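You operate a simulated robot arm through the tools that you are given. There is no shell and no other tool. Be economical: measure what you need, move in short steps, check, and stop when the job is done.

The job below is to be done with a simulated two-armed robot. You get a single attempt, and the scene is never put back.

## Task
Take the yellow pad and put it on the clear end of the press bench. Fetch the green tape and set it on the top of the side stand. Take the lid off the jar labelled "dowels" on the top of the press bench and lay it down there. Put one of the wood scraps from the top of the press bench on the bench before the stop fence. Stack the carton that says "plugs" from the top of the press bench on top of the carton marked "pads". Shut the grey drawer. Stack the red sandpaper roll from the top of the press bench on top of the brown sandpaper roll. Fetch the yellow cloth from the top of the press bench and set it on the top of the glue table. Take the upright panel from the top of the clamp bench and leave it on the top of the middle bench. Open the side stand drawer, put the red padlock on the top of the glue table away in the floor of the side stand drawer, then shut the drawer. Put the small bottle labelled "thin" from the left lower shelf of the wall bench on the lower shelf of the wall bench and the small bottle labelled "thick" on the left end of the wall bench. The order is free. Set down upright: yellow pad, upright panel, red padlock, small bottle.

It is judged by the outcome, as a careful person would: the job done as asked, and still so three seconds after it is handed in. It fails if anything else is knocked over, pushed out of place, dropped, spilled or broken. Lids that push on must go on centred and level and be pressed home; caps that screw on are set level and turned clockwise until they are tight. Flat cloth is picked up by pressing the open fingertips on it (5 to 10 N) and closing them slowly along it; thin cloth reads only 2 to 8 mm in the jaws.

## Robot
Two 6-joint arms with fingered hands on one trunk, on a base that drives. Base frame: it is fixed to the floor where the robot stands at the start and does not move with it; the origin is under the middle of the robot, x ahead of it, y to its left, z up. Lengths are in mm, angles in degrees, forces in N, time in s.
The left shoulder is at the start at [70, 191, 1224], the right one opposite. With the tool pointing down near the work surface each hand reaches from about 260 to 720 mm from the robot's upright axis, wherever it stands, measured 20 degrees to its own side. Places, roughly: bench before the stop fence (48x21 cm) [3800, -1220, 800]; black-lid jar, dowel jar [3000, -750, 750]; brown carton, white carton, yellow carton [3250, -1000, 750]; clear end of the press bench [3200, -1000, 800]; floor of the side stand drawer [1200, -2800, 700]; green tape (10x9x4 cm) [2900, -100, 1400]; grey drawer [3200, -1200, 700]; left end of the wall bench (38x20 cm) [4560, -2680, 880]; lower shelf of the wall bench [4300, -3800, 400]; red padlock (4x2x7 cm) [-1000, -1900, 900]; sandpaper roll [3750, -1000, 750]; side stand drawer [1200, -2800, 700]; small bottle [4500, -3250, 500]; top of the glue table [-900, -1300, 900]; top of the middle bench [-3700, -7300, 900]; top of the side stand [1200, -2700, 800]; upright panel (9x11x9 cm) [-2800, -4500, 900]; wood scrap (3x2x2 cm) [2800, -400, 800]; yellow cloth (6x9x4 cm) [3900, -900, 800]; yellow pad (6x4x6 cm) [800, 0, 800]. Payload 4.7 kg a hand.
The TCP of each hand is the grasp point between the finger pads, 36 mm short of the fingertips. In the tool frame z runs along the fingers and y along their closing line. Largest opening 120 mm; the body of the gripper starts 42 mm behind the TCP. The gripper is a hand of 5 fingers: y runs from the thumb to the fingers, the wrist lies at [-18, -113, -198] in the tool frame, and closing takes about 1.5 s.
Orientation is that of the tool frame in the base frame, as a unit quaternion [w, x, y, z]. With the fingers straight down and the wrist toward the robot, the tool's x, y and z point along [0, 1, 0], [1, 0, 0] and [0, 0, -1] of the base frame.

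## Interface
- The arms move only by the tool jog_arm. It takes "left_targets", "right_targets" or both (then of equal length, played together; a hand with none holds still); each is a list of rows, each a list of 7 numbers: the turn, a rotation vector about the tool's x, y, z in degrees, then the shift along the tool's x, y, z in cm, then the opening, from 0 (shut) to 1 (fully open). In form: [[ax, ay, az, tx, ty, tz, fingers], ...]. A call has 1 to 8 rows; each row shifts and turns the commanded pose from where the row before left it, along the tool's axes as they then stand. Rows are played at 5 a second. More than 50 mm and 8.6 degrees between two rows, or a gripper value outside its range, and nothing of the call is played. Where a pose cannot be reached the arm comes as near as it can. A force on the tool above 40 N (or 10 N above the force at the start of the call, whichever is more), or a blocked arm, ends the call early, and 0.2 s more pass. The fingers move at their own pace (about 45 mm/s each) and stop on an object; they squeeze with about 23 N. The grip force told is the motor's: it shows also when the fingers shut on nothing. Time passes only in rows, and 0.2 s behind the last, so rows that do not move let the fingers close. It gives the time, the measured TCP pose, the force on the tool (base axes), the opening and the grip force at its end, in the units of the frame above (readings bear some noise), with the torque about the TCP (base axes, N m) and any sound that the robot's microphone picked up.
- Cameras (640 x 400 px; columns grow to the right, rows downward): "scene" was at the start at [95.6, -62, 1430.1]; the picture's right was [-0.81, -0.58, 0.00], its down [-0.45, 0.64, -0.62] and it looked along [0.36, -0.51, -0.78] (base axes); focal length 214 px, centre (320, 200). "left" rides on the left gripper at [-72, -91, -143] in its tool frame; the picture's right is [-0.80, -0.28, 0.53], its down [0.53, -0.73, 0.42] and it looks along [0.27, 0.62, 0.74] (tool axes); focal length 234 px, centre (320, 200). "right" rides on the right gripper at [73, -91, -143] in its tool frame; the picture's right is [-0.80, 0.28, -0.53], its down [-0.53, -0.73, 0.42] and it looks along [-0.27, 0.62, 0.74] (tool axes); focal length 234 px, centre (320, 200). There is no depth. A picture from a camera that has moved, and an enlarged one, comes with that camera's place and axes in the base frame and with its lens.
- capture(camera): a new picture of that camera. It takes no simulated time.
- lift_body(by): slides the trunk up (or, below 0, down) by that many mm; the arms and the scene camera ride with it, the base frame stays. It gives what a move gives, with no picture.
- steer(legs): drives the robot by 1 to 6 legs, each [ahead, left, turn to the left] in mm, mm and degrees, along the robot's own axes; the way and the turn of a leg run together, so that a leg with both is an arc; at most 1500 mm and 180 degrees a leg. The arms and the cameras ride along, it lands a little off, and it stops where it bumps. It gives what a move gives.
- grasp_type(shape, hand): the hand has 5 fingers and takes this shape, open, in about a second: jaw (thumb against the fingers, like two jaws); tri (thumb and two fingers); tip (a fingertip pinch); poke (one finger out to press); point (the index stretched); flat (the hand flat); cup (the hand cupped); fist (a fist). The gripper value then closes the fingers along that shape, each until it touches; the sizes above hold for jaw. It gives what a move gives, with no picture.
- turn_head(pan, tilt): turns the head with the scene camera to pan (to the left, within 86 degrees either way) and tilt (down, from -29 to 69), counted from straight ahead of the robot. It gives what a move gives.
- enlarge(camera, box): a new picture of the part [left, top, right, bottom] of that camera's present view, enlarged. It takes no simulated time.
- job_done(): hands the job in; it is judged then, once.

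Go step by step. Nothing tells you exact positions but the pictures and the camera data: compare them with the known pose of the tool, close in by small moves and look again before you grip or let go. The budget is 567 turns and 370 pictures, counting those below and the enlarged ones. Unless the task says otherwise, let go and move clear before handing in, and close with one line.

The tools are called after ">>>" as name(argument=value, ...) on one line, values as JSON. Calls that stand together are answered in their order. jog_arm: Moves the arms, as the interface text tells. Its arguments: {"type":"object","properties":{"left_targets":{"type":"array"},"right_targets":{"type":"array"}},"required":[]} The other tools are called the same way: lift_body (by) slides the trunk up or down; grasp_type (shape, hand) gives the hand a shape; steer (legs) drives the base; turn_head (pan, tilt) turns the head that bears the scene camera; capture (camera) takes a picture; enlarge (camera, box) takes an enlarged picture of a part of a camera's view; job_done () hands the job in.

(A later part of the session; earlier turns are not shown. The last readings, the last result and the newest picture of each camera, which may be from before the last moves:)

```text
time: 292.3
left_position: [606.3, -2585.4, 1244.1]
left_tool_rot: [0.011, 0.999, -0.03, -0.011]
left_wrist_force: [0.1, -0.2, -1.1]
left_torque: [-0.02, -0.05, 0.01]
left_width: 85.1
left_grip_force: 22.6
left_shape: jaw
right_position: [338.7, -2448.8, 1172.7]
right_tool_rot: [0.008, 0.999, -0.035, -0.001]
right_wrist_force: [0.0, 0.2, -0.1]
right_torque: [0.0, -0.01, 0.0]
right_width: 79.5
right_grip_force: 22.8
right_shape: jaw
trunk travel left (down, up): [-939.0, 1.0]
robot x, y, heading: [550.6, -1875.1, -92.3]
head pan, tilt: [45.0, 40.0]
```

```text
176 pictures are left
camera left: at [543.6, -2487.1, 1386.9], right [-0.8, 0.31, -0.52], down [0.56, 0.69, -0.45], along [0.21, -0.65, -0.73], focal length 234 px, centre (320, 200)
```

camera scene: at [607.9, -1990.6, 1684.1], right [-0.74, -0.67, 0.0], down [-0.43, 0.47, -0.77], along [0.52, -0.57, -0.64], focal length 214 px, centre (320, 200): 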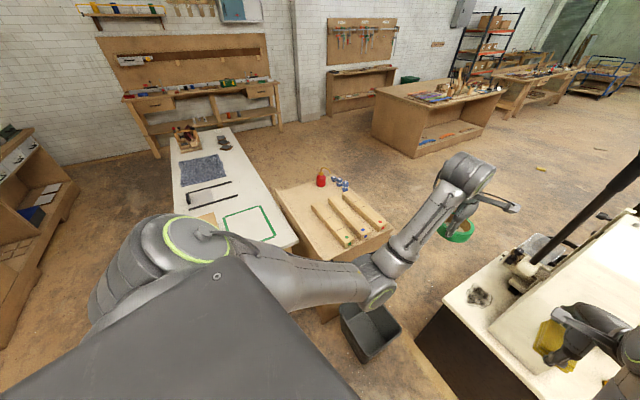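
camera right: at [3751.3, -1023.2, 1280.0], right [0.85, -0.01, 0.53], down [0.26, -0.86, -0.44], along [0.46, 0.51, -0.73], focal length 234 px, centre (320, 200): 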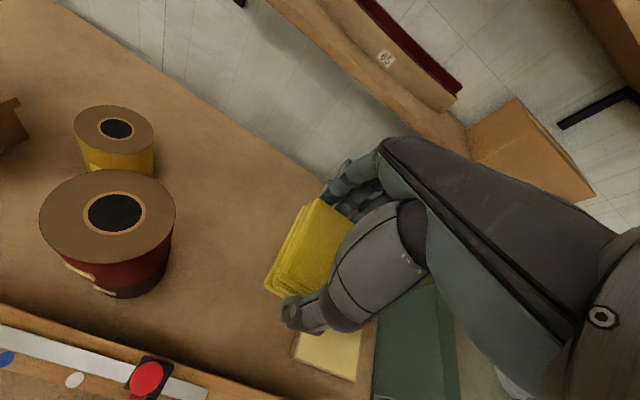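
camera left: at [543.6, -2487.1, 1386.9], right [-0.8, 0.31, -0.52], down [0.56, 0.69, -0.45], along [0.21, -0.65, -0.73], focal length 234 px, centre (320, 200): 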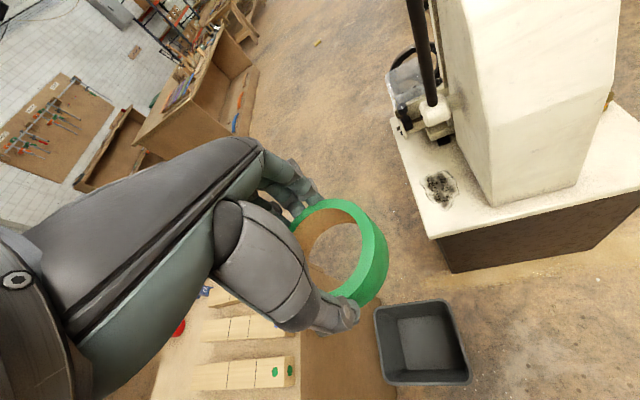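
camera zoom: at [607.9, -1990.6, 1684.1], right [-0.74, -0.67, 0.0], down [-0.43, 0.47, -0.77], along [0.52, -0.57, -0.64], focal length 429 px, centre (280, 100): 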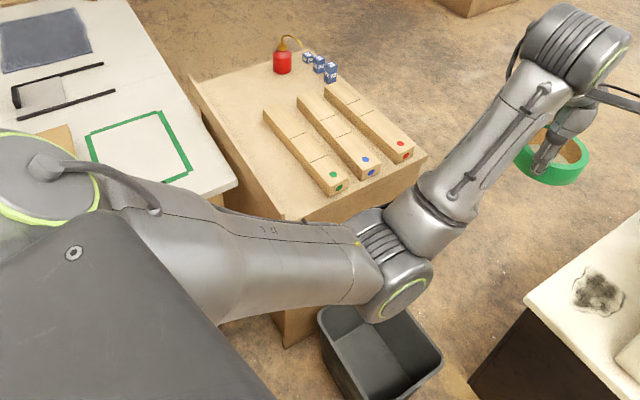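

I need a spot for the tape: the strip on the stand's top between its north edge and the first wood stick. I'll move in from the northwest, next to the white table.

>>> steer(legs=[[-90, 435, 0]])

>>> turn_head(pan=15, tilt=50)

>>> capture(camera="scene")

>>> capture(camera="left")

```text
time: 295.0
left_position: [1048.8, -2515.7, 1244.3]
left_tool_rot: [0.011, 0.999, -0.027, -0.011]
left_wrist_force: [-0.1, -0.4, -1.9]
left_torque: [-0.03, -0.01, 0.04]
left_width: 84.7
left_grip_force: 22.8
left_shape: jaw
right_position: [780.8, -2378.7, 1170.9]
right_tool_rot: [0.008, 0.999, -0.033, 0.0]
right_wrist_force: [0.8, -0.2, -1.0]
right_torque: [0.0, 0.0, -0.02]
right_width: 79.5
right_grip_force: 22.3
right_shape: jaw
trunk travel left (down, up): [-939.0, 1.0]
robot x, y, heading: [994.2, -1803.3, -92.5]
head pan, tilt: [45.0, 40.0]
```

```text
time: 295.9
left_position: [1051.3, -2514.9, 1243.4]
left_tool_rot: [0.011, 1.0, -0.028, -0.01]
left_wrist_force: [-0.1, 0.0, -1.0]
left_torque: [-0.02, 0.0, 0.02]
left_width: 85.1
left_grip_force: 22.8
left_shape: jaw
right_position: [781.8, -2379.6, 1172.2]
right_tool_rot: [0.008, 0.999, -0.034, -0.001]
right_wrist_force: [-0.4, -0.5, -1.2]
right_torque: [-0.02, -0.04, 0.0]
right_width: 79.7
right_grip_force: 22.8
right_shape: jaw
trunk travel left (down, up): [-939.0, 1.0]
robot x, y, heading: [991.7, -1807.8, -92.4]
head pan, tilt: [15.0, 50.0]
```

```text
175 pictures are left
camera scene: at [1009.4, -1932.8, 1670.0], right [-0.98, -0.22, 0.0], down [-0.17, 0.75, -0.64], along [0.14, -0.63, -0.77], focal length 214 px, centre (320, 200)
```

scene: 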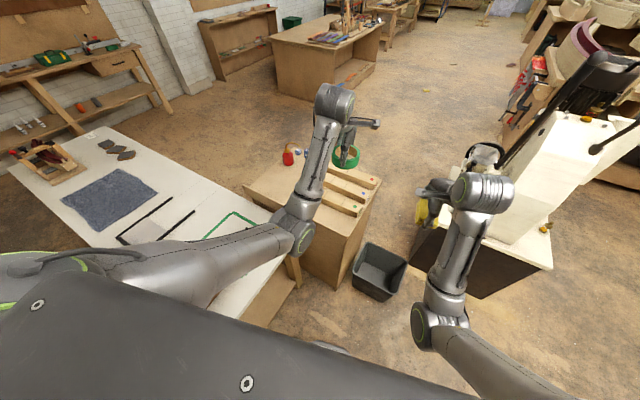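

```text
174 pictures are left
camera left: at [987.1, -2416.9, 1386.9], right [-0.8, 0.31, -0.52], down [0.56, 0.69, -0.45], along [0.22, -0.65, -0.73], focal length 234 px, centre (320, 200)
```

left: 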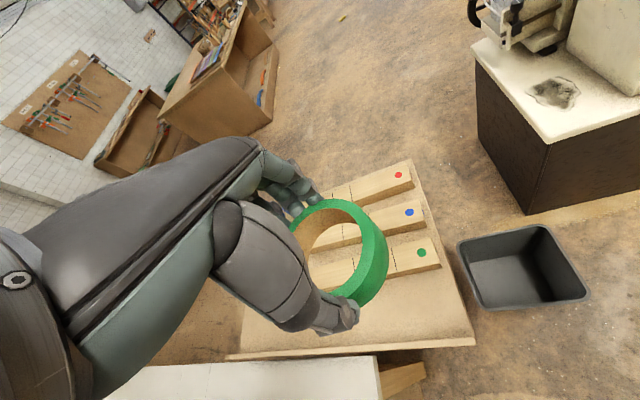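

The left hand is almost exactly over the free strip. I'll turn the hand so its fingers clear the sticks, then lower.

>>> jog_arm(left_targets=[[0, 0, 8.5, 0, 0, 2, 0], [0, 0, 8.5, 0, 0, 2, 0], [0, 0, 8.5, 0, 0, 2, 0], [0, 0, 8.5, 0, 0, 2, 0], [0, 0, 8.5, 0, 0, 2, 0], [0, 0, 8.5, 0, 0, 2, 0], [0, 0, 8.5, 0, 0, 2, 0], [0, 0, 8.5, 0, 0, 2, 0]])

>>> capture(camera="left")

```text
time: 297.8
left_position: [1047.8, -2520.2, 1082.4]
left_tool_rot: [0.015, 0.812, -0.583, -0.002]
left_wrist_force: [0.5, -0.3, -1.3]
left_torque: [0.04, 0.02, 0.01]
left_width: 84.8
left_grip_force: 22.8
left_shape: jaw
right_position: [781.8, -2379.9, 1171.9]
right_tool_rot: [0.007, 0.999, -0.034, -0.001]
right_wrist_force: [0.0, -0.2, -0.9]
right_torque: [0.05, -0.03, -0.03]
right_width: 79.4
right_grip_force: 22.5
right_shape: jaw
trunk travel left (down, up): [-939.0, 1.0]
robot x, y, heading: [991.0, -1806.6, -92.4]
head pan, tilt: [15.0, 50.0]
```

```text
173 pictures are left
camera left: at [1114.7, -2418.2, 1223.1], right [-0.01, 0.84, -0.54], down [0.85, -0.28, -0.44], along [-0.52, -0.47, -0.72], focal length 234 px, centre (320, 200)
```

left: 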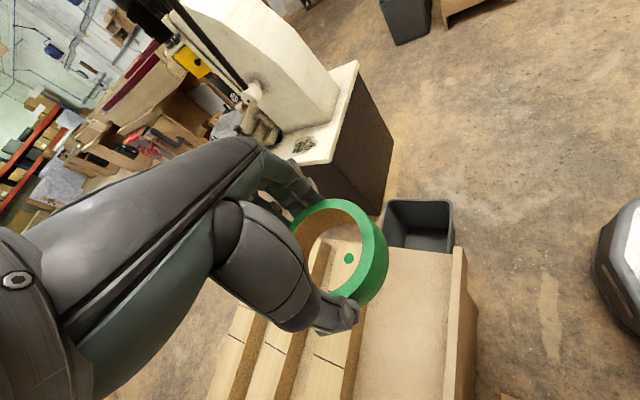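

>>> jog_arm(left_targets=[[0, 0, 0, 0.2, -1.7, 4, 0], [0, 0, 0, 0, 0, 4.5, 0], [0, 0, 0, 0, 0, 4.5, 0], [0, 0, 0, 0, 0, 3, 0]])

>>> capture(camera="left")

>>> enlarge(camera="scene", box=[220, 130, 400, 250])

```text
time: 298.8
left_position: [1060.5, -2518.1, 922.2]
left_tool_rot: [0.015, 0.813, -0.582, -0.002]
left_wrist_force: [0.6, 0.5, -0.7]
left_torque: [0.01, 0.02, -0.01]
left_width: 84.9
left_grip_force: 22.7
left_shape: jaw
right_position: [782.2, -2378.8, 1171.6]
right_tool_rot: [0.007, 0.999, -0.034, -0.001]
right_wrist_force: [-0.3, -0.7, -0.8]
right_torque: [-0.01, 0.02, 0.03]
right_width: 79.0
right_grip_force: 22.6
right_shape: jaw
trunk travel left (down, up): [-939.0, 1.0]
robot x, y, heading: [998.2, -1802.3, -92.3]
head pan, tilt: [15.0, 50.0]
```

```text
172 pictures are left
camera left: at [1127.5, -2417.3, 1063.1], right [-0.01, 0.84, -0.54], down [0.86, -0.28, -0.44], along [-0.52, -0.47, -0.72], focal length 234 px, centre (320, 200)
```

left: 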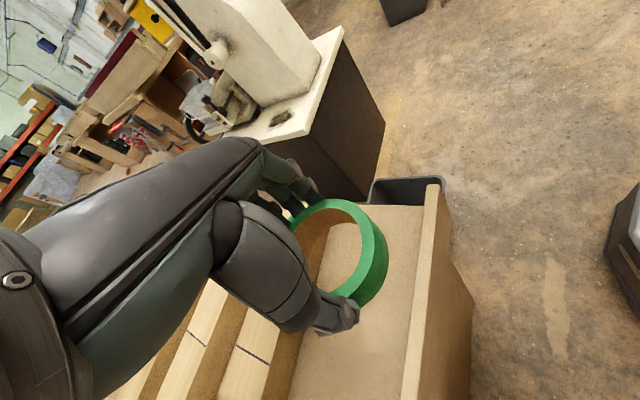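

```text
3.33 times, centred on (310, 190) of scene
camera zoom: at [1010.1, -1933.2, 1669.9], right [-0.98, -0.22, 0.0], down [-0.17, 0.75, -0.64], along [0.14, -0.63, -0.77], focal length 715 px, centre (353, 233)
```

zoom: 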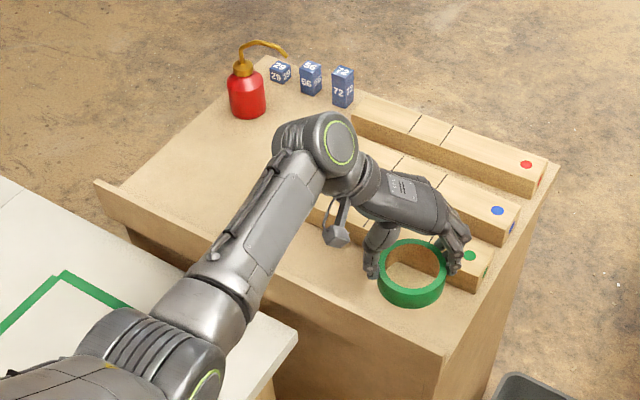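

>>> jog_arm(left_targets=[[0, 0, 0, 0, 0, 2, 0], [0, 0, 0, 0, 0, 1.2, 0], [0, 0, 0, 0, 0, 0.5, 0], [0, 0, 0, 0, 0, 0.5, 0], [0, 0, 0, 0, 0, 0.4, 0], [0, 0, 0, 0, 0, 0.4, 0], [0, 0, 0, 0, 0, 0.4, 0]])

>>> enlarge(camera="scene", box=[280, 150, 400, 230])

```text
time: 300.4
left_position: [1058.5, -2519.0, 871.3]
left_tool_rot: [0.015, 0.813, -0.582, -0.002]
left_wrist_force: [0.1, 0.6, -0.3]
left_torque: [-0.02, -0.02, -0.02]
left_width: 84.7
left_grip_force: 22.6
left_shape: jaw
right_position: [782.1, -2380.0, 1172.5]
right_tool_rot: [0.008, 0.999, -0.034, -0.001]
right_wrist_force: [0.0, -0.6, -1.4]
right_torque: [0.0, 0.04, 0.01]
right_width: 79.3
right_grip_force: 23.5
right_shape: jaw
trunk travel left (down, up): [-939.0, 1.0]
robot x, y, heading: [995.9, -1803.9, -92.3]
head pan, tilt: [15.0, 50.0]
```

```text
5.00 times, centred on (340, 190) of scene
camera zoom: at [1009.4, -1933.0, 1669.9], right [-0.98, -0.22, 0.0], down [-0.17, 0.75, -0.64], along [0.14, -0.63, -0.77], focal length 1072 px, centre (220, 250)
```

zoom: 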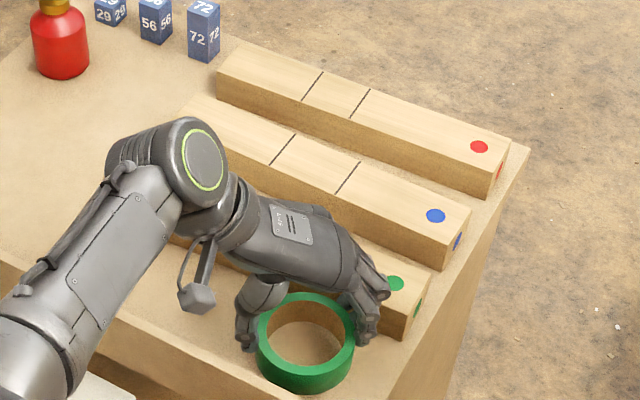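

>>> jog_arm(left_targets=[[0, 0, 0, -0.4, 0, 0.5, 0], [0, 0, 0, 0, 0, 0.5, 0], [0, 0, 0, 0, 0, 0.5, 0], [0, 0, 0, 0, 0, 0.5, 0], [0, 0, 0, 0, 0, 0.5, 0], [0, 0, 0, 0, 0, 0.4, 0]])

```text
time: 301.6
left_position: [1057.4, -2524.0, 855.4]
left_tool_rot: [0.026, 0.814, -0.581, 0.002]
left_wrist_force: [5.5, 7.5, 26.2]
left_torque: [-1.42, 0.74, 0.1]
left_width: 84.8
left_grip_force: 22.6
left_shape: jaw
right_position: [782.7, -2376.8, 1172.7]
right_tool_rot: [0.009, 0.999, -0.033, -0.001]
right_wrist_force: [-0.1, -1.1, -1.0]
right_torque: [0.03, -0.02, 0.03]
right_width: 79.4
right_grip_force: 22.7
right_shape: jaw
trunk travel left (down, up): [-939.0, 1.0]
robot x, y, heading: [994.3, -1809.8, -92.6]
head pan, tilt: [15.0, 50.0]
stopped in row 6 (left hand): the force on the tool passed its limit (the readings are from after the stop); the commanded pose is now the measured one
```

>>> enlarge(camera="scene", box=[280, 150, 400, 230])

>>> capture(camera="left")

```text
5.00 times, centred on (340, 190) of scene
camera zoom: at [1010.1, -1929.8, 1670.2], right [-0.98, -0.22, 0.0], down [-0.17, 0.75, -0.64], along [0.14, -0.63, -0.77], focal length 1072 px, centre (220, 250)
```

zoom: 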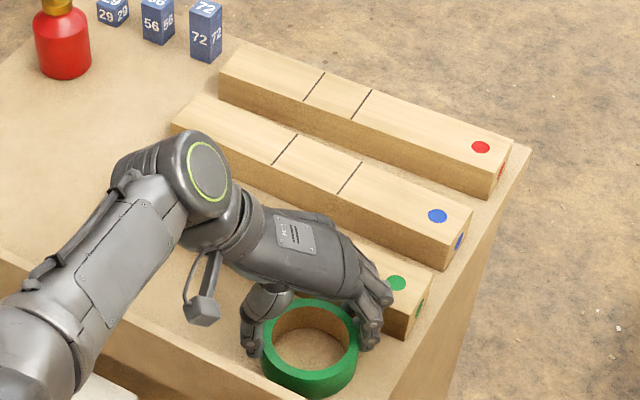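

```text
168 pictures are left
camera left: at [1124.3, -2418.9, 993.2], right [-0.01, 0.83, -0.56], down [0.85, -0.28, -0.44], along [-0.52, -0.48, -0.7], focal length 234 px, centre (320, 200)
```

left: 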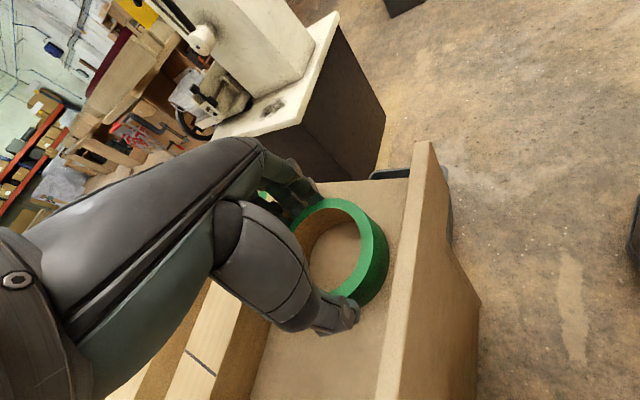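

>>> jog_arm(left_targets=[[0, 0, 0, -0.8, -0.55, -3, 0], [0, 0, 7.2, 0, 0, 0, 0], [0, 0, 7.2, 0, 0, 0, 0], [0, 0, 7.2, 0, 0, 0, 0], [0, 0, 7.2, 0, 0, 0, 0], [0, 0, 7.2, 0, 0, 0, 0]])

>>> capture(camera="left")

>>> enlarge(camera="scene", box=[280, 150, 400, 230])

```text
time: 303.0
left_position: [1063.6, -2505.1, 884.3]
left_tool_rot: [-0.02, -0.594, 0.804, -0.006]
left_wrist_force: [0.5, -1.1, -0.5]
left_torque: [0.01, -0.04, -0.01]
left_width: 85.0
left_grip_force: 23.4
left_shape: jaw
left hand out of reach, approached as far as the arm can: row 6
right_position: [781.6, -2380.5, 1171.7]
right_tool_rot: [0.008, 0.999, -0.033, 0.0]
right_wrist_force: [0.1, 0.2, -1.2]
right_torque: [-0.02, -0.01, 0.01]
right_width: 79.6
right_grip_force: 23.1
right_shape: jaw
trunk travel left (down, up): [-939.0, 1.0]
robot x, y, heading: [991.7, -1802.0, -92.3]
head pan, tilt: [15.0, 50.0]
```

```text
167 pictures are left
camera left: at [1176.9, -2458.6, 1023.4], right [0.49, 0.67, -0.56], down [0.53, -0.74, -0.41], along [-0.69, -0.1, -0.72], focal length 234 px, centre (320, 200)
```

left: 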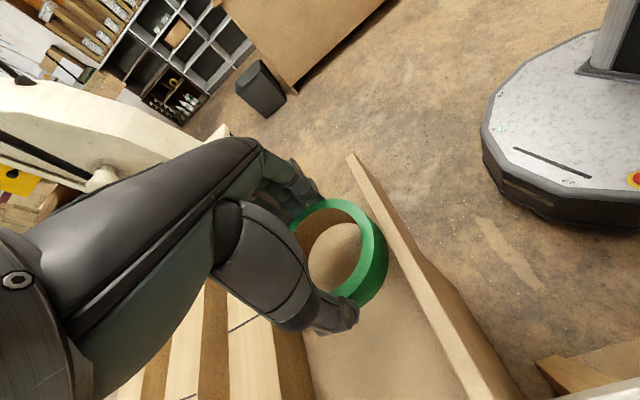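

```text
5.00 times, centred on (340, 190) of scene
camera zoom: at [1008.8, -1933.6, 1669.8], right [-0.98, -0.22, 0.0], down [-0.17, 0.75, -0.64], along [0.14, -0.63, -0.77], focal length 1072 px, centre (220, 250)
```

zoom: 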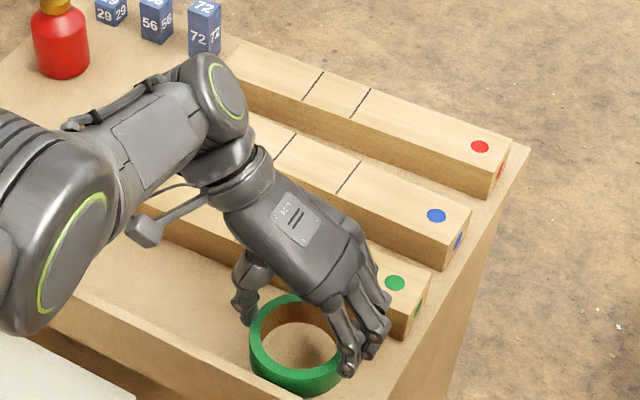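

>>> jog_arm(left_targets=[[0, 0, 0, 1.6, 0, 0, 0], [0, 0, 0, 0, 0, 1, 0], [0, 0, 0, 0, 0, 0.5, 0], [0, 0, 0, 0, 0, 0.4, 0], [0, 0, 0, 0, 0, 0.4, 0], [0, 0, 0, 0, 0, 0.3, 0]])

>>> enlarge(camera="scene", box=[280, 150, 400, 230])

>>> capture(camera="left")

```text
time: 304.4
left_position: [1069.8, -2500.8, 871.7]
left_tool_rot: [-0.022, -0.594, 0.804, -0.008]
left_wrist_force: [-6.1, -13.2, 2.9]
left_torque: [-0.25, 0.18, 0.14]
left_width: 84.9
left_grip_force: 22.9
left_shape: jaw
left hand out of reach, approached as far as the arm can: row 1, 2, 3, 5
right_position: [781.7, -2380.5, 1171.9]
right_tool_rot: [0.008, 0.999, -0.034, -0.001]
right_wrist_force: [-0.3, -0.6, -1.3]
right_torque: [0.01, 0.03, 0.01]
right_width: 79.2
right_grip_force: 23.2
right_shape: jaw
trunk travel left (down, up): [-939.0, 1.0]
robot x, y, heading: [993.7, -1808.3, -92.5]
head pan, tilt: [15.0, 50.0]
```

```text
5.00 times, centred on (340, 190) of scene
camera zoom: at [1008.9, -1934.2, 1669.9], right [-0.98, -0.22, 0.0], down [-0.17, 0.75, -0.64], along [0.14, -0.63, -0.77], focal length 1072 px, centre (220, 250)
```

zoom: 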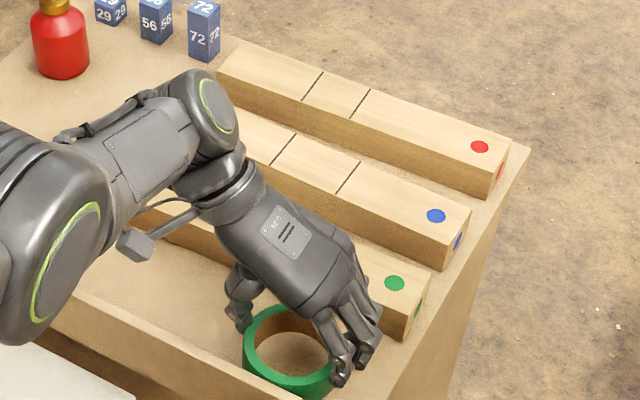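

```text
164 pictures are left
camera left: at [1183.0, -2452.9, 1011.2], right [0.49, 0.67, -0.56], down [0.53, -0.74, -0.41], along [-0.69, -0.1, -0.72], focal length 234 px, centre (320, 200)
```

left: 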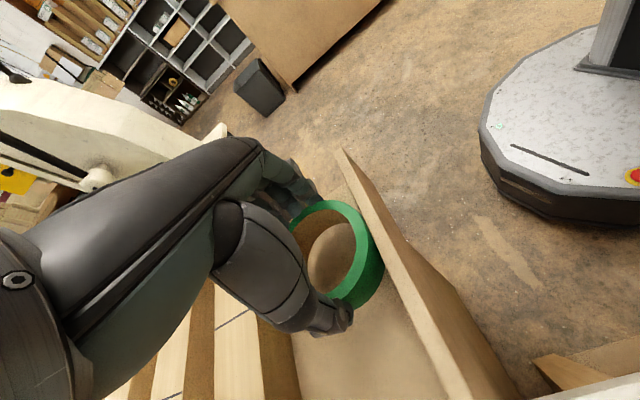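

The hand ran out of reach and the tape pressed against a raised lip, which shows the north side is the stand's back. I'll lift off and go around to the south side, which the drawer must face.

>>> jog_arm(left_targets=[[0, 0, 0, 0.5, 0, -1.5, 0], [0, 0, 0, 0, 0, -3, 0], [0, 0, 0, 0, 0, -4.5, 0], [0, 0, -8, 0, 0, -4, 0], [0, 0, -8, 0, 0, -4, 0], [0, 0, -8, 0, 0, -4, 0], [0, 0, -8, 0, 0, -3, 0], [0, 0, -8, 0, 0, -3, 0]])

>>> jog_arm(left_targets=[[0, 0, -8.5, 0, 0, -2, 0], [0, 0, -8.5, 0, 0, -2, 0], [0, 0, -8.5, 0, 0, -2, 0], [0, 0, -8.5, 0, 0, -2, 0], [0, 0, -8.5, 0, 0, 0, 0], [0, 0, -8.5, 0, 0, 0, 0], [0, 0, -8, 0, 0, 0, 0]])

>>> capture(camera="left")

```text
time: 306.2
left_position: [1058.2, -2663.8, 1073.5]
left_tool_rot: [0.02, 0.834, -0.552, -0.002]
left_wrist_force: [-0.3, 0.3, -1.7]
left_torque: [-0.01, 0.01, 0.02]
left_width: 84.4
left_grip_force: 22.8
left_shape: jaw
left hand out of reach, approached as far as the arm can: row 2, 3, 4, 5, 6, 7, 8
right_position: [783.3, -2379.6, 1171.7]
right_tool_rot: [0.008, 0.999, -0.034, -0.002]
right_wrist_force: [-0.6, 0.7, -0.1]
right_torque: [-0.02, -0.03, -0.04]
right_width: 79.2
right_grip_force: 23.2
right_shape: jaw
trunk travel left (down, up): [-939.0, 1.0]
robot x, y, heading: [995.5, -1803.4, -92.6]
head pan, tilt: [15.0, 50.0]
```

```text
time: 307.8
left_position: [1047.8, -2746.1, 1134.3]
left_tool_rot: [0.018, 0.997, -0.07, -0.01]
left_wrist_force: [0.0, 0.3, -1.2]
left_torque: [0.04, 0.0, -0.03]
left_width: 84.7
left_grip_force: 23.1
left_shape: jaw
left hand out of reach, approached as far as the arm can: row 1, 2, 3, 4, 5, 6
right_position: [782.7, -2380.1, 1171.3]
right_tool_rot: [0.008, 0.999, -0.033, -0.001]
right_wrist_force: [-1.2, 0.1, -1.5]
right_torque: [0.02, 0.0, 0.01]
right_width: 79.3
right_grip_force: 22.5
right_shape: jaw
trunk travel left (down, up): [-939.0, 1.0]
robot x, y, heading: [997.2, -1801.0, -92.0]
head pan, tilt: [15.0, 50.0]
```

```text
163 pictures are left
camera left: at [992.8, -2641.0, 1275.7], right [-0.77, 0.37, -0.52], down [0.62, 0.64, -0.46], along [0.16, -0.68, -0.72], focal length 234 px, centre (320, 200)
```

left: 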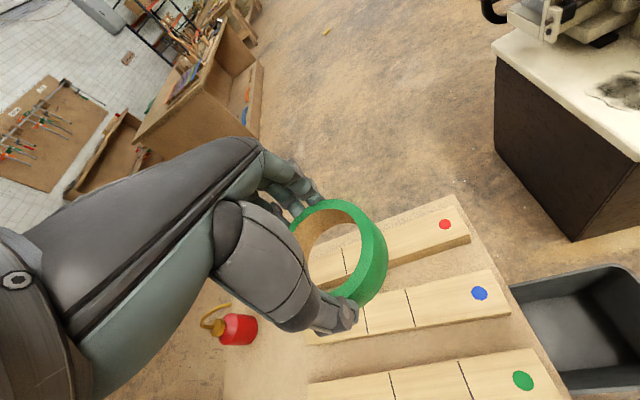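

>>> jog_arm(left_targets=[[0, 0, 0, 0, -4.5, 0, 0], [0, 0, 0, 0, -4.5, 0, 0], [0, 0, 0, 0, -4.5, 0, 0], [0, 0, 0, 0, -4.5, 0, 0], [0, 0, 0, 0, -4.5, -1, 0], [0, 0, 0, 0, -4.5, -1, 0]])

>>> steer(legs=[[-750, 0, 0], [0, 0, 74]])

>>> turn_head(pan=-20, tilt=30)

>>> capture(camera="scene")

```text
time: 309.2
left_position: [1026.1, -2728.8, 1085.0]
left_tool_rot: [0.017, 0.997, -0.071, -0.01]
left_wrist_force: [-0.1, -0.9, -1.1]
left_torque: [-0.01, 0.04, -0.02]
left_width: 84.7
left_grip_force: 22.6
left_shape: jaw
left hand out of reach, approached as far as the arm can: row 1, 2, 3, 4, 5, 6
right_position: [781.6, -2379.7, 1172.3]
right_tool_rot: [0.009, 0.999, -0.033, -0.001]
right_wrist_force: [0.2, 0.0, -0.8]
right_torque: [0.06, -0.05, 0.0]
right_width: 79.5
right_grip_force: 23.3
right_shape: jaw
trunk travel left (down, up): [-939.0, 1.0]
robot x, y, heading: [993.0, -1804.0, -92.4]
head pan, tilt: [15.0, 50.0]
```

```text
time: 316.4
left_position: [1920.6, -1279.4, 1085.7]
left_tool_rot: [0.02, 0.838, 0.545, 0.001]
left_wrist_force: [0.7, -0.5, -1.3]
left_torque: [0.01, -0.03, -0.02]
left_width: 84.3
left_grip_force: 22.6
left_shape: jaw
right_position: [1519.2, -1418.1, 1172.3]
right_tool_rot: [0.007, 0.817, 0.576, 0.003]
right_wrist_force: [-0.1, -0.4, 0.7]
right_torque: [0.0, -0.03, 0.01]
right_width: 79.2
right_grip_force: 23.5
right_shape: jaw
trunk travel left (down, up): [-939.0, 1.0]
robot x, y, heading: [1027.7, -1059.3, -18.1]
head pan, tilt: [15.0, 50.0]
```

```text
time: 317.4
left_position: [1921.7, -1278.8, 1086.5]
left_tool_rot: [0.02, 0.838, 0.545, 0.001]
left_wrist_force: [0.0, -0.1, -1.0]
left_torque: [0.04, -0.06, 0.02]
left_width: 84.1
left_grip_force: 23.4
left_shape: jaw
right_position: [1518.6, -1418.3, 1172.1]
right_tool_rot: [0.007, 0.818, 0.575, 0.004]
right_wrist_force: [0.1, 0.1, -0.4]
right_torque: [0.03, -0.03, -0.03]
right_width: 79.1
right_grip_force: 23.5
right_shape: jaw
trunk travel left (down, up): [-939.0, 1.0]
robot x, y, heading: [1023.4, -1060.7, -18.2]
head pan, tilt: [-20.0, 30.0]
```

```text
162 pictures are left
camera scene: at [1146.0, -1131.0, 1699.4], right [-0.62, -0.79, 0.0], down [-0.39, 0.31, -0.87], along [0.68, -0.53, -0.5], focal length 214 px, centre (320, 200)
```

scene: 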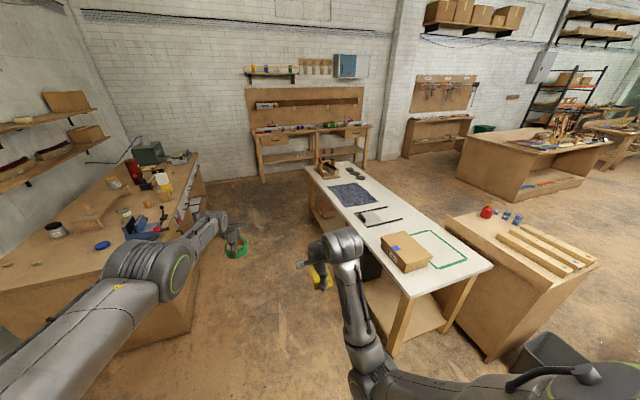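

>>> jog_arm(left_targets=[[0, 0, 0, 3, -2, 0, 0], [0, 0, 0, 3, -3, 0, 0], [0, 0, 0, 3, -3, 0, 0], [0, 0, 0, 2, -4, 0, 0], [0, 0, 0, 2, -4, 0, 0]])

>>> capture(camera="scene")

```text
time: 318.6
left_position: [1963.6, -1152.0, 1031.6]
left_tool_rot: [0.021, 0.838, 0.545, 0.0]
left_wrist_force: [0.9, 0.6, -1.4]
left_torque: [0.03, 0.02, -0.02]
left_width: 84.3
left_grip_force: 23.3
left_shape: jaw
left hand out of reach, approached as far as the arm can: row 1, 2, 3, 4, 5
right_position: [1519.7, -1417.1, 1172.1]
right_tool_rot: [0.008, 0.817, 0.576, 0.004]
right_wrist_force: [0.1, -0.3, -0.7]
right_torque: [-0.02, 0.01, 0.04]
right_width: 78.8
right_grip_force: 23.6
right_shape: jaw
trunk travel left (down, up): [-939.0, 1.0]
robot x, y, heading: [1026.1, -1056.5, -18.3]
head pan, tilt: [-20.0, 30.0]
```

```text
161 pictures are left
camera scene: at [1146.9, -1129.4, 1699.5], right [-0.62, -0.79, 0.0], down [-0.39, 0.31, -0.87], along [0.68, -0.54, -0.5], focal length 214 px, centre (320, 200)
```

scene: 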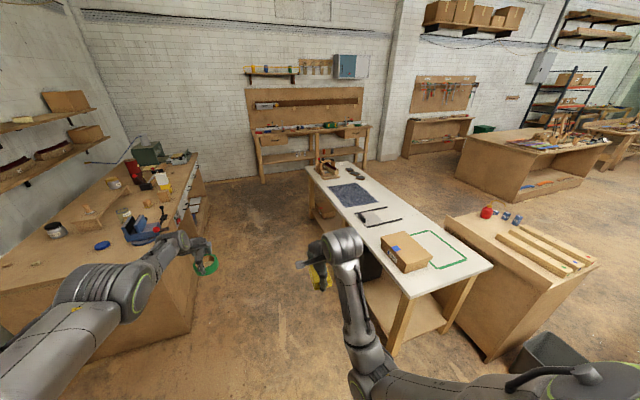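

>>> jog_arm(left_targets=[[0, 0, 0, 0, 0, 4.5, 0], [0, 0, 0, 0, 0, 4.5, 0], [0, 0, 0, 0, -1, 4.5, 0], [0, 0, 0, 0, -2, 4, 0], [0, 0, 0, 0, -4, 0, 0], [0, 0, 0, 0, -4, 0, 0]])

```text
time: 320.1
left_position: [1883.4, -1088.7, 846.7]
left_tool_rot: [0.021, 0.838, 0.545, 0.002]
left_wrist_force: [-0.1, -0.7, -0.3]
left_torque: [0.04, 0.03, -0.03]
left_width: 83.8
left_grip_force: 22.2
left_shape: jaw
left hand out of reach, approached as far as the arm can: row 1, 2, 3, 4, 5, 6
right_position: [1517.9, -1418.3, 1172.0]
right_tool_rot: [0.008, 0.818, 0.575, 0.003]
right_wrist_force: [-0.6, 0.8, 0.0]
right_torque: [0.01, -0.01, 0.0]
right_width: 79.3
right_grip_force: 23.2
right_shape: jaw
trunk travel left (down, up): [-939.0, 1.0]
robot x, y, heading: [1024.1, -1061.3, -18.3]
head pan, tilt: [-20.0, 30.0]
```

>>> jog_arm(left_targets=[[8, 0, 0, 0, -2, -2, 0], [8, 0, 0, 0, -3, -2, 0], [0, 0, 0, 0, -4, -2, 0], [0, 0, 0, 0, -4, -2, 0]])

```text
time: 321.1
left_position: [1874.5, -1069.2, 890.3]
left_tool_rot: [-0.098, 0.832, 0.541, -0.075]
left_wrist_force: [-0.2, -0.4, -0.9]
left_torque: [0.01, -0.04, 0.01]
left_width: 84.6
left_grip_force: 23.2
left_shape: jaw
left hand out of reach, approached as far as the arm can: row 1, 2, 3, 4
right_position: [1519.4, -1417.0, 1171.4]
right_tool_rot: [0.007, 0.818, 0.575, 0.004]
right_wrist_force: [1.3, 0.4, -0.6]
right_torque: [-0.02, 0.01, 0.02]
right_width: 79.1
right_grip_force: 23.8
right_shape: jaw
trunk travel left (down, up): [-939.0, 1.0]
robot x, y, heading: [1026.4, -1059.4, -18.2]
head pan, tilt: [-20.0, 30.0]
```

>>> turn_head(pan=45, tilt=40)

>>> capture(camera="scene")

```text
time: 322.4
left_position: [1874.9, -1068.8, 889.9]
left_tool_rot: [-0.097, 0.833, 0.54, -0.074]
left_wrist_force: [0.2, 0.0, -1.3]
left_torque: [0.02, -0.01, 0.0]
left_width: 84.5
left_grip_force: 23.2
left_shape: jaw
right_position: [1519.8, -1417.8, 1172.4]
right_tool_rot: [0.007, 0.818, 0.576, 0.004]
right_wrist_force: [-0.4, 0.5, 0.1]
right_torque: [0.02, -0.01, 0.03]
right_width: 79.1
right_grip_force: 22.9
right_shape: jaw
trunk travel left (down, up): [-939.0, 1.0]
robot x, y, heading: [1022.1, -1060.0, -18.2]
head pan, tilt: [45.0, 40.0]
```

```text
160 pictures are left
camera scene: at [1150.7, -1036.7, 1684.1], right [0.45, -0.89, 0.0], down [-0.57, -0.29, -0.77], along [0.68, 0.35, -0.64], focal length 214 px, centre (320, 200)
```

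scene: 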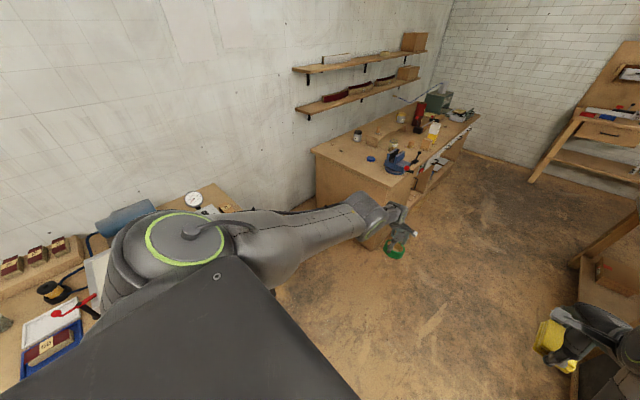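

>>> jog_arm(left_targets=[[-8, 0, 0, 0, 4, 0, 0], [-8, 0, 0, 0, 4, 0, 0], [0, 0, 0, 0, 4, 0, 0], [0, 0, 0, 0, 4, 0, 0]])

```text
time: 323.4
left_position: [1926.5, -1073.5, 899.4]
left_tool_rot: [0.021, 0.838, 0.545, 0.002]
left_wrist_force: [-0.2, 0.3, -0.4]
left_torque: [0.02, -0.01, -0.02]
left_width: 84.7
left_grip_force: 22.5
left_shape: jaw
left hand out of reach, approached as far as the arm can: row 1, 2, 3, 4
right_position: [1518.3, -1417.9, 1172.8]
right_tool_rot: [0.007, 0.817, 0.576, 0.003]
right_wrist_force: [-0.2, 0.3, -0.2]
right_torque: [-0.01, 0.03, 0.0]
right_width: 79.1
right_grip_force: 22.9
right_shape: jaw
trunk travel left (down, up): [-939.0, 1.0]
robot x, y, heading: [1022.9, -1060.5, -18.1]
head pan, tilt: [45.0, 40.0]
```

>>> jog_arm(left_targets=[[-8, 0, 0, 0, 0, 0, 0], [-8, 0, 0, 0, 0, 0, 0], [-8, 0, 0, 0, 0, 0, 0], [-8, 0, 0, 0, 0, 0, 0], [-8, 0, 0, 0, 0, 0, 0], [-8, 0, 0, 0, 0, 0, 0]])

```text
time: 324.8
left_position: [1922.6, -1080.0, 897.7]
left_tool_rot: [0.246, 0.81, 0.514, 0.137]
left_wrist_force: [0.0, 0.2, -1.5]
left_torque: [0.01, 0.09, -0.01]
left_width: 84.0
left_grip_force: 22.9
left_shape: jaw
left hand out of reach, approached as far as the arm can: row 4, 5, 6
right_position: [1518.6, -1418.2, 1171.9]
right_tool_rot: [0.006, 0.818, 0.576, 0.003]
right_wrist_force: [-0.2, -0.4, -0.7]
right_torque: [-0.04, 0.03, 0.0]
right_width: 79.1
right_grip_force: 22.6
right_shape: jaw
trunk travel left (down, up): [-939.0, 1.0]
robot x, y, heading: [1027.7, -1060.3, -18.2]
head pan, tilt: [45.0, 40.0]
```

>>> jog_arm(left_targets=[[8, 0, 0, 0, 0, 0, 0], [8, 0, 0, 0, 0, 0, 0], [8, 0, 0, 0, 0, 0, 0], [8, 0, 0, 0, 0, 0, 0], [0, 0, 8, 0, 0, 0, 0], [0, 0, 8, 0, 0, 0, 0], [0, 0, 8, 0, 0, 0, 0], [0, 0, 8, 0, 0, 0, 0]])

>>> jog_arm(left_targets=[[0, 0, 8, 0, 0, 0, 0], [0, 0, 8, 0, 0, 0, 0], [0, 0, 0, 3, -3, 0, 0], [0, 0, 0, 3, -3, 0, 0]])

```text
time: 326.6
left_position: [1901.3, -1058.5, 917.8]
left_tool_rot: [0.049, 0.963, 0.266, 0.024]
left_wrist_force: [-0.4, 0.0, -1.6]
left_torque: [0.0, -0.01, -0.02]
left_width: 84.0
left_grip_force: 22.8
left_shape: jaw
left hand out of reach, approached as far as the arm can: row 1, 6, 7, 8
right_position: [1519.1, -1419.9, 1171.7]
right_tool_rot: [0.007, 0.818, 0.576, 0.004]
right_wrist_force: [-0.1, -0.7, -1.3]
right_torque: [-0.01, 0.0, -0.03]
right_width: 79.0
right_grip_force: 23.0
right_shape: jaw
trunk travel left (down, up): [-939.0, 1.0]
robot x, y, heading: [1024.6, -1056.0, -18.4]
head pan, tilt: [45.0, 40.0]
```

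```text
time: 327.6
left_position: [1890.7, -969.5, 941.2]
left_tool_rot: [0.046, 0.99, 0.129, 0.029]
left_wrist_force: [-0.4, -0.2, 0.1]
left_torque: [0.04, 0.06, -0.03]
left_width: 84.1
left_grip_force: 23.5
left_shape: jaw
left hand out of reach, approached as far as the arm can: row 1, 2, 3, 4
right_position: [1519.9, -1415.8, 1171.8]
right_tool_rot: [0.007, 0.818, 0.576, 0.003]
right_wrist_force: [0.1, 0.0, 0.4]
right_torque: [0.01, 0.01, 0.01]
right_width: 79.0
right_grip_force: 23.5
right_shape: jaw
trunk travel left (down, up): [-939.0, 1.0]
robot x, y, heading: [1023.5, -1059.4, -18.1]
head pan, tilt: [45.0, 40.0]
```

>>> jog_arm(left_targets=[[0, 0, 0, 2, -4, 1, 0], [0, 0, 0, 2, -4, 1, 0], [0, 0, 0, 2, -4, 1, 0], [0, 0, 0, 2, -4, 1, 0], [0, 0, 0, 2, -4, 1, 0], [0, 0, 0, 2, -4, 1, 0]])

>>> capture(camera="scene")

```text
time: 329.0
left_position: [1841.4, -769.6, 908.0]
left_tool_rot: [0.046, 0.99, 0.131, 0.031]
left_wrist_force: [-0.3, 0.2, -1.9]
left_torque: [0.01, 0.0, -0.06]
left_width: 84.5
left_grip_force: 22.5
left_shape: jaw
left hand out of reach, approached as far as the arm can: row 1, 2, 3, 4, 5, 6
right_position: [1518.8, -1416.9, 1171.9]
right_tool_rot: [0.007, 0.818, 0.575, 0.004]
right_wrist_force: [-0.1, 0.4, -0.5]
right_torque: [0.02, 0.0, 0.0]
right_width: 78.9
right_grip_force: 23.1
right_shape: jaw
trunk travel left (down, up): [-939.0, 1.0]
robot x, y, heading: [1026.1, -1056.0, -18.1]
head pan, tilt: [45.0, 40.0]
```

```text
159 pictures are left
camera scene: at [1150.0, -1035.5, 1684.2], right [0.45, -0.89, 0.0], down [-0.57, -0.29, -0.77], along [0.68, 0.35, -0.64], focal length 214 px, centre (320, 200)
```

scene: 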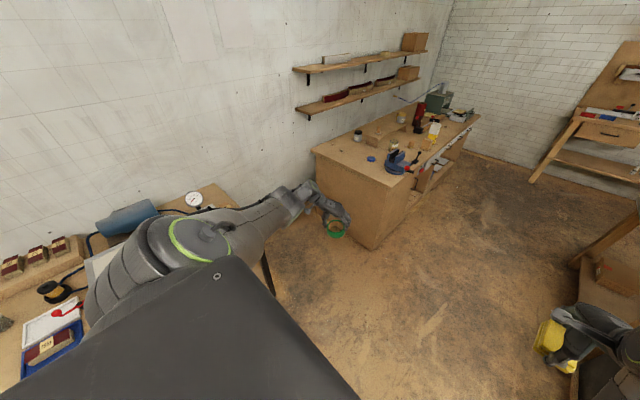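

>>> jog_arm(left_targets=[[0, 0, 0, 4.0, -0.3, 2.1, 0], [0, 0, 0, 4.0, -0.3, 2.1, 0], [0, 0, 0, 4.0, -0.3, 2.1, 0], [0, 0, 0, 0, 0, 0, 0]])

>>> jog_arm(left_targets=[[0, 0, 0, -4.0, 0.3, -2.1, 0], [0, 0, 0, -4.0, 0.3, -2.1, 0], [0, 0, 0, -4.0, 0.3, -2.1, 0], [0, 0, 0, -4.0, 0.3, -2.1, 0], [0, 0, 0, -4.0, 0.3, -2.1, 0]])

```text
time: 330.0
left_position: [1841.5, -770.8, 907.8]
left_tool_rot: [0.045, 0.99, 0.13, 0.03]
left_wrist_force: [-0.2, -0.6, -0.6]
left_torque: [-0.01, 0.03, -0.02]
left_width: 83.9
left_grip_force: 23.1
left_shape: jaw
left hand out of reach, approached as far as the arm can: row 1, 2, 3
right_position: [1519.5, -1418.7, 1172.0]
right_tool_rot: [0.006, 0.818, 0.576, 0.003]
right_wrist_force: [1.1, 0.2, -0.6]
right_torque: [-0.01, -0.01, 0.01]
right_width: 79.1
right_grip_force: 22.7
right_shape: jaw
trunk travel left (down, up): [-939.0, 1.0]
robot x, y, heading: [1024.6, -1065.0, -18.2]
head pan, tilt: [45.0, 40.0]
```

```text
time: 331.2
left_position: [1642.9, -828.3, 1004.3]
left_tool_rot: [0.045, 0.99, 0.132, 0.031]
left_wrist_force: [0.0, -1.1, -0.7]
left_torque: [0.02, -0.01, -0.02]
left_width: 83.8
left_grip_force: 23.3
left_shape: jaw
right_position: [1517.8, -1418.4, 1173.8]
right_tool_rot: [0.007, 0.818, 0.575, 0.005]
right_wrist_force: [0.0, 0.3, -0.3]
right_torque: [0.02, -0.05, 0.01]
right_width: 79.1
right_grip_force: 23.1
right_shape: jaw
trunk travel left (down, up): [-939.0, 1.0]
robot x, y, heading: [1023.4, -1058.0, -17.9]
head pan, tilt: [45.0, 40.0]
```

The left arm is unstuck from its straight-elbow lock. Restoring its orientation and raising it for travel.

>>> jog_arm(left_targets=[[0, 0, -8, 0, 0, -2, 0], [0, 0, -8, 0, 0, -2, 0], [0, 0, -8, 0, 0, -2, 0], [0, 0, -8, 0, 0, -2, 0], [0, 0, -8, 0, 0, -2, 0], [0, 0, -8, 0, 0, -2, 0], [0, 0, -8, 0, 0, -2, 0]])

>>> jog_arm(left_targets=[[0, 0, 0, -3, 2, 0, 0], [0, 0, 0, -3, 2, 0, 0], [0, 0, 0, -3, 2, 0, 0]])

```text
time: 332.8
left_position: [1633.7, -816.6, 1143.5]
left_tool_rot: [0.053, 0.813, 0.58, 0.005]
left_wrist_force: [-0.8, -0.2, -0.9]
left_torque: [0.02, 0.01, 0.03]
left_width: 83.9
left_grip_force: 22.7
left_shape: jaw
right_position: [1519.9, -1417.6, 1171.7]
right_tool_rot: [0.006, 0.818, 0.576, 0.005]
right_wrist_force: [-0.2, 0.6, -0.4]
right_torque: [-0.01, 0.01, -0.04]
right_width: 79.1
right_grip_force: 23.1
right_shape: jaw
trunk travel left (down, up): [-939.0, 1.0]
robot x, y, heading: [1023.5, -1061.2, -18.2]
head pan, tilt: [45.0, 40.0]
```

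```text
time: 333.6
left_position: [1661.1, -923.8, 1154.4]
left_tool_rot: [0.053, 0.813, 0.58, 0.004]
left_wrist_force: [0.1, 0.0, -1.0]
left_torque: [0.0, 0.02, -0.02]
left_width: 83.7
left_grip_force: 22.7
left_shape: jaw
right_position: [1519.1, -1419.5, 1171.4]
right_tool_rot: [0.006, 0.817, 0.576, 0.004]
right_wrist_force: [0.6, -0.3, -0.2]
right_torque: [0.02, -0.04, 0.0]
right_width: 79.1
right_grip_force: 23.0
right_shape: jaw
trunk travel left (down, up): [-939.0, 1.0]
robot x, y, heading: [1026.5, -1062.2, -18.0]
head pan, tilt: [45.0, 40.0]
```

>>> jog_arm(left_targets=[[5.2, 3.2, -1, 0, 0, 0, 0], [0, 0, 0, 0, 0, 0, 0]])

>>> steer(legs=[[1500, 0, 0], [900, 0, 0], [0, 0, -90], [1300, 0, 0], [1100, 0, 0]])

>>> turn_head(pan=-70, tilt=25)

>>> capture(camera="scene")

```text
time: 334.2
left_position: [1661.8, -921.8, 1153.1]
left_tool_rot: [0.001, 0.809, 0.588, 0.002]
left_wrist_force: [0.7, -1.0, -0.6]
left_torque: [-0.04, -0.01, -0.02]
left_width: 83.9
left_grip_force: 23.7
left_shape: jaw
right_position: [1518.7, -1418.2, 1170.7]
right_tool_rot: [0.007, 0.818, 0.575, 0.003]
right_wrist_force: [0.0, 0.8, -0.6]
right_torque: [-0.03, 0.0, 0.01]
right_width: 79.2
right_grip_force: 23.0
right_shape: jaw
trunk travel left (down, up): [-939.0, 1.0]
robot x, y, heading: [1025.4, -1057.7, -18.1]
head pan, tilt: [45.0, 40.0]
```

```text
time: 352.5
left_position: [3317.3, -2868.5, 1149.1]
left_tool_rot: [-0.002, 0.988, -0.155, 0.0]
left_wrist_force: [-0.5, -2.1, -1.7]
left_torque: [0.09, -0.03, -0.01]
left_width: 83.6
left_grip_force: 23.1
left_shape: jaw
right_position: [2820.0, -2728.5, 1168.1]
right_tool_rot: [0.004, 0.986, -0.169, -0.002]
right_wrist_force: [0.6, -1.3, -2.0]
right_torque: [0.11, -0.06, 0.02]
right_width: 78.8
right_grip_force: 22.9
right_shape: jaw
trunk travel left (down, up): [-939.0, 1.0]
robot x, y, heading: [3179.2, -2227.0, -108.0]
head pan, tilt: [45.0, 40.0]
stopped in leg 4: the robot was blocked; the commanded pose is now the measured one
```

```text
time: 354.4
left_position: [3319.9, -2862.1, 1153.1]
left_tool_rot: [0.002, 0.988, -0.154, 0.0]
left_wrist_force: [0.3, -0.3, -1.0]
left_torque: [0.0, -0.02, 0.01]
left_width: 83.6
left_grip_force: 22.9
left_shape: jaw
right_position: [2822.2, -2720.9, 1173.0]
right_tool_rot: [0.008, 0.986, -0.168, -0.003]
right_wrist_force: [1.0, 0.7, -0.1]
right_torque: [0.02, 0.0, 0.06]
right_width: 78.5
right_grip_force: 23.2
right_shape: jaw
trunk travel left (down, up): [-939.0, 1.0]
robot x, y, heading: [3179.3, -2222.4, -107.7]
head pan, tilt: [-70.0, 25.0]
```

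```text
158 pictures are left
camera scene: at [3073.5, -2277.9, 1707.5], right [-0.04, 1.0, 0.0], down [0.42, 0.02, -0.91], along [-0.91, -0.03, -0.42], focal length 214 px, centre (320, 200)
```

scene: 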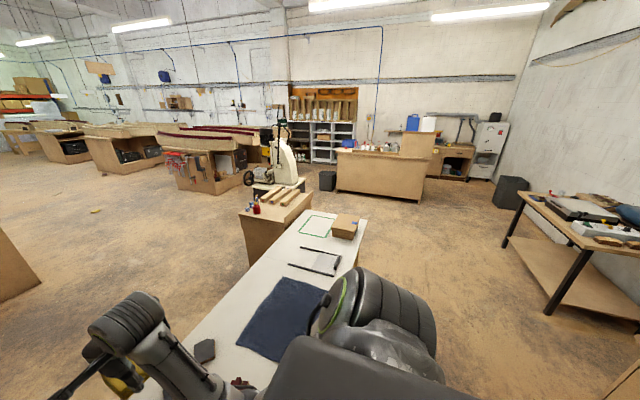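

The base bumped the white table's end. I'll back off and swing wider.

>>> steer(legs=[[-120, 0, 0]])

>>> turn_head(pan=0, tilt=45)

>>> capture(camera="scene")

```text
time: 355.6
left_position: [3355.8, -2749.8, 1153.5]
left_tool_rot: [0.001, 0.988, -0.155, 0.001]
left_wrist_force: [-0.4, -0.2, -1.5]
left_torque: [0.01, -0.01, 0.0]
left_width: 83.7
left_grip_force: 23.3
left_shape: jaw
right_position: [2860.1, -2609.0, 1172.0]
right_tool_rot: [0.008, 0.986, -0.168, -0.002]
right_wrist_force: [-0.5, -0.6, -1.2]
right_torque: [0.01, -0.01, -0.02]
right_width: 78.8
right_grip_force: 22.7
right_shape: jaw
trunk travel left (down, up): [-939.0, 1.0]
robot x, y, heading: [3217.4, -2110.5, -108.3]
head pan, tilt: [-70.0, 25.0]
```

```text
time: 357.1
left_position: [3357.9, -2748.0, 1153.0]
left_tool_rot: [0.002, 0.988, -0.155, 0.002]
left_wrist_force: [-0.3, -0.6, -1.3]
left_torque: [-0.02, 0.0, -0.03]
left_width: 83.5
left_grip_force: 22.3
left_shape: jaw
right_position: [2859.8, -2607.0, 1172.5]
right_tool_rot: [0.009, 0.986, -0.169, -0.003]
right_wrist_force: [-0.7, 0.4, 0.3]
right_torque: [0.0, 0.01, -0.01]
right_width: 78.6
right_grip_force: 23.5
right_shape: jaw
trunk travel left (down, up): [-939.0, 1.0]
robot x, y, heading: [3219.4, -2111.8, -107.8]
head pan, tilt: [0.0, 45.0]
```

```text
157 pictures are left
camera scene: at [3177.3, -2237.5, 1677.0], right [-0.95, 0.31, 0.0], down [0.22, 0.67, -0.71], along [-0.22, -0.67, -0.71], focal length 214 px, centre (320, 200)
```

scene: 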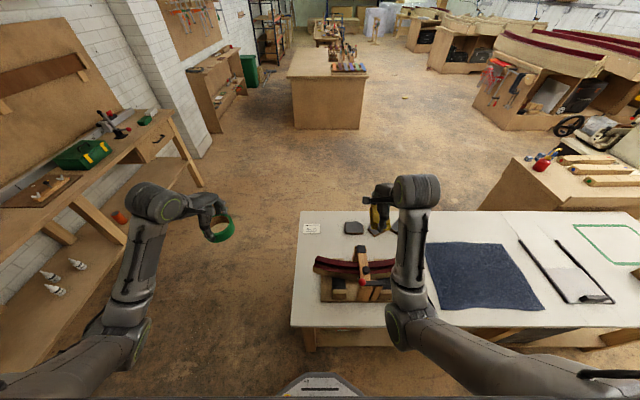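

There's only a tight gap on the east side. The west route passes the glue table, so I'll go there first: set down the cloth and take the padlock, then come around to the stand's south side.

>>> steer(legs=[[-130, 0, 0], [0, 0, -90], [1500, 0, 0], [1500, 0, 0], [150, 0, 0]])

>>> turn_head(pan=15, tilt=35)

>>> capture(camera="scene")

```text
time: 377.3
left_position: [-383.1, -1133.0, 1153.9]
left_tool_rot: [-0.003, -0.584, 0.812, 0.001]
left_wrist_force: [-0.1, -0.8, -1.1]
left_torque: [0.04, 0.06, 0.0]
left_width: 83.3
left_grip_force: 23.3
left_shape: jaw
right_position: [-238.7, -637.3, 1173.7]
right_tool_rot: [-0.004, -0.574, 0.819, 0.008]
right_wrist_force: [-0.4, -1.0, -0.2]
right_torque: [0.01, 0.04, 0.03]
right_width: 78.6
right_grip_force: 22.6
right_shape: jaw
trunk travel left (down, up): [-939.0, 1.0]
robot x, y, heading: [248.9, -999.5, 161.8]
head pan, tilt: [0.0, 45.0]
```

```text
time: 378.0
left_position: [-387.1, -1131.4, 1153.0]
left_tool_rot: [-0.001, -0.585, 0.811, 0.001]
left_wrist_force: [0.2, 0.3, -2.3]
left_torque: [0.0, 0.01, 0.01]
left_width: 83.4
left_grip_force: 23.6
left_shape: jaw
right_position: [-241.0, -635.7, 1171.7]
right_tool_rot: [-0.004, -0.574, 0.819, 0.007]
right_wrist_force: [0.6, 0.0, -1.2]
right_torque: [0.01, -0.04, 0.0]
right_width: 78.7
right_grip_force: 22.8
right_shape: jaw
trunk travel left (down, up): [-939.0, 1.0]
robot x, y, heading: [256.0, -997.7, 161.2]
head pan, tilt: [15.0, 35.0]
```

```text
156 pictures are left
camera scene: at [115.6, -976.6, 1691.5], right [0.06, 1.0, 0.0], down [0.57, -0.04, -0.82], along [-0.82, 0.05, -0.57], focal length 214 px, centre (320, 200)
```

scene: 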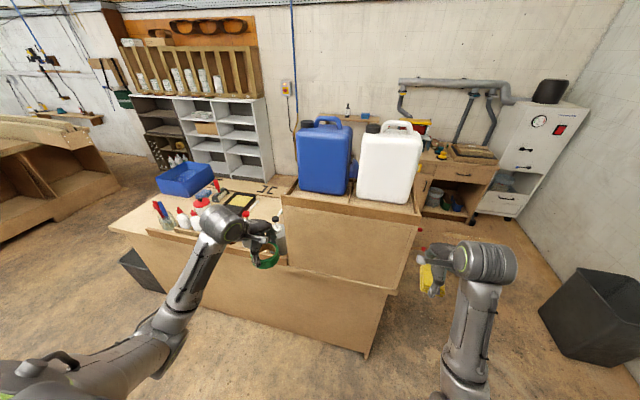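

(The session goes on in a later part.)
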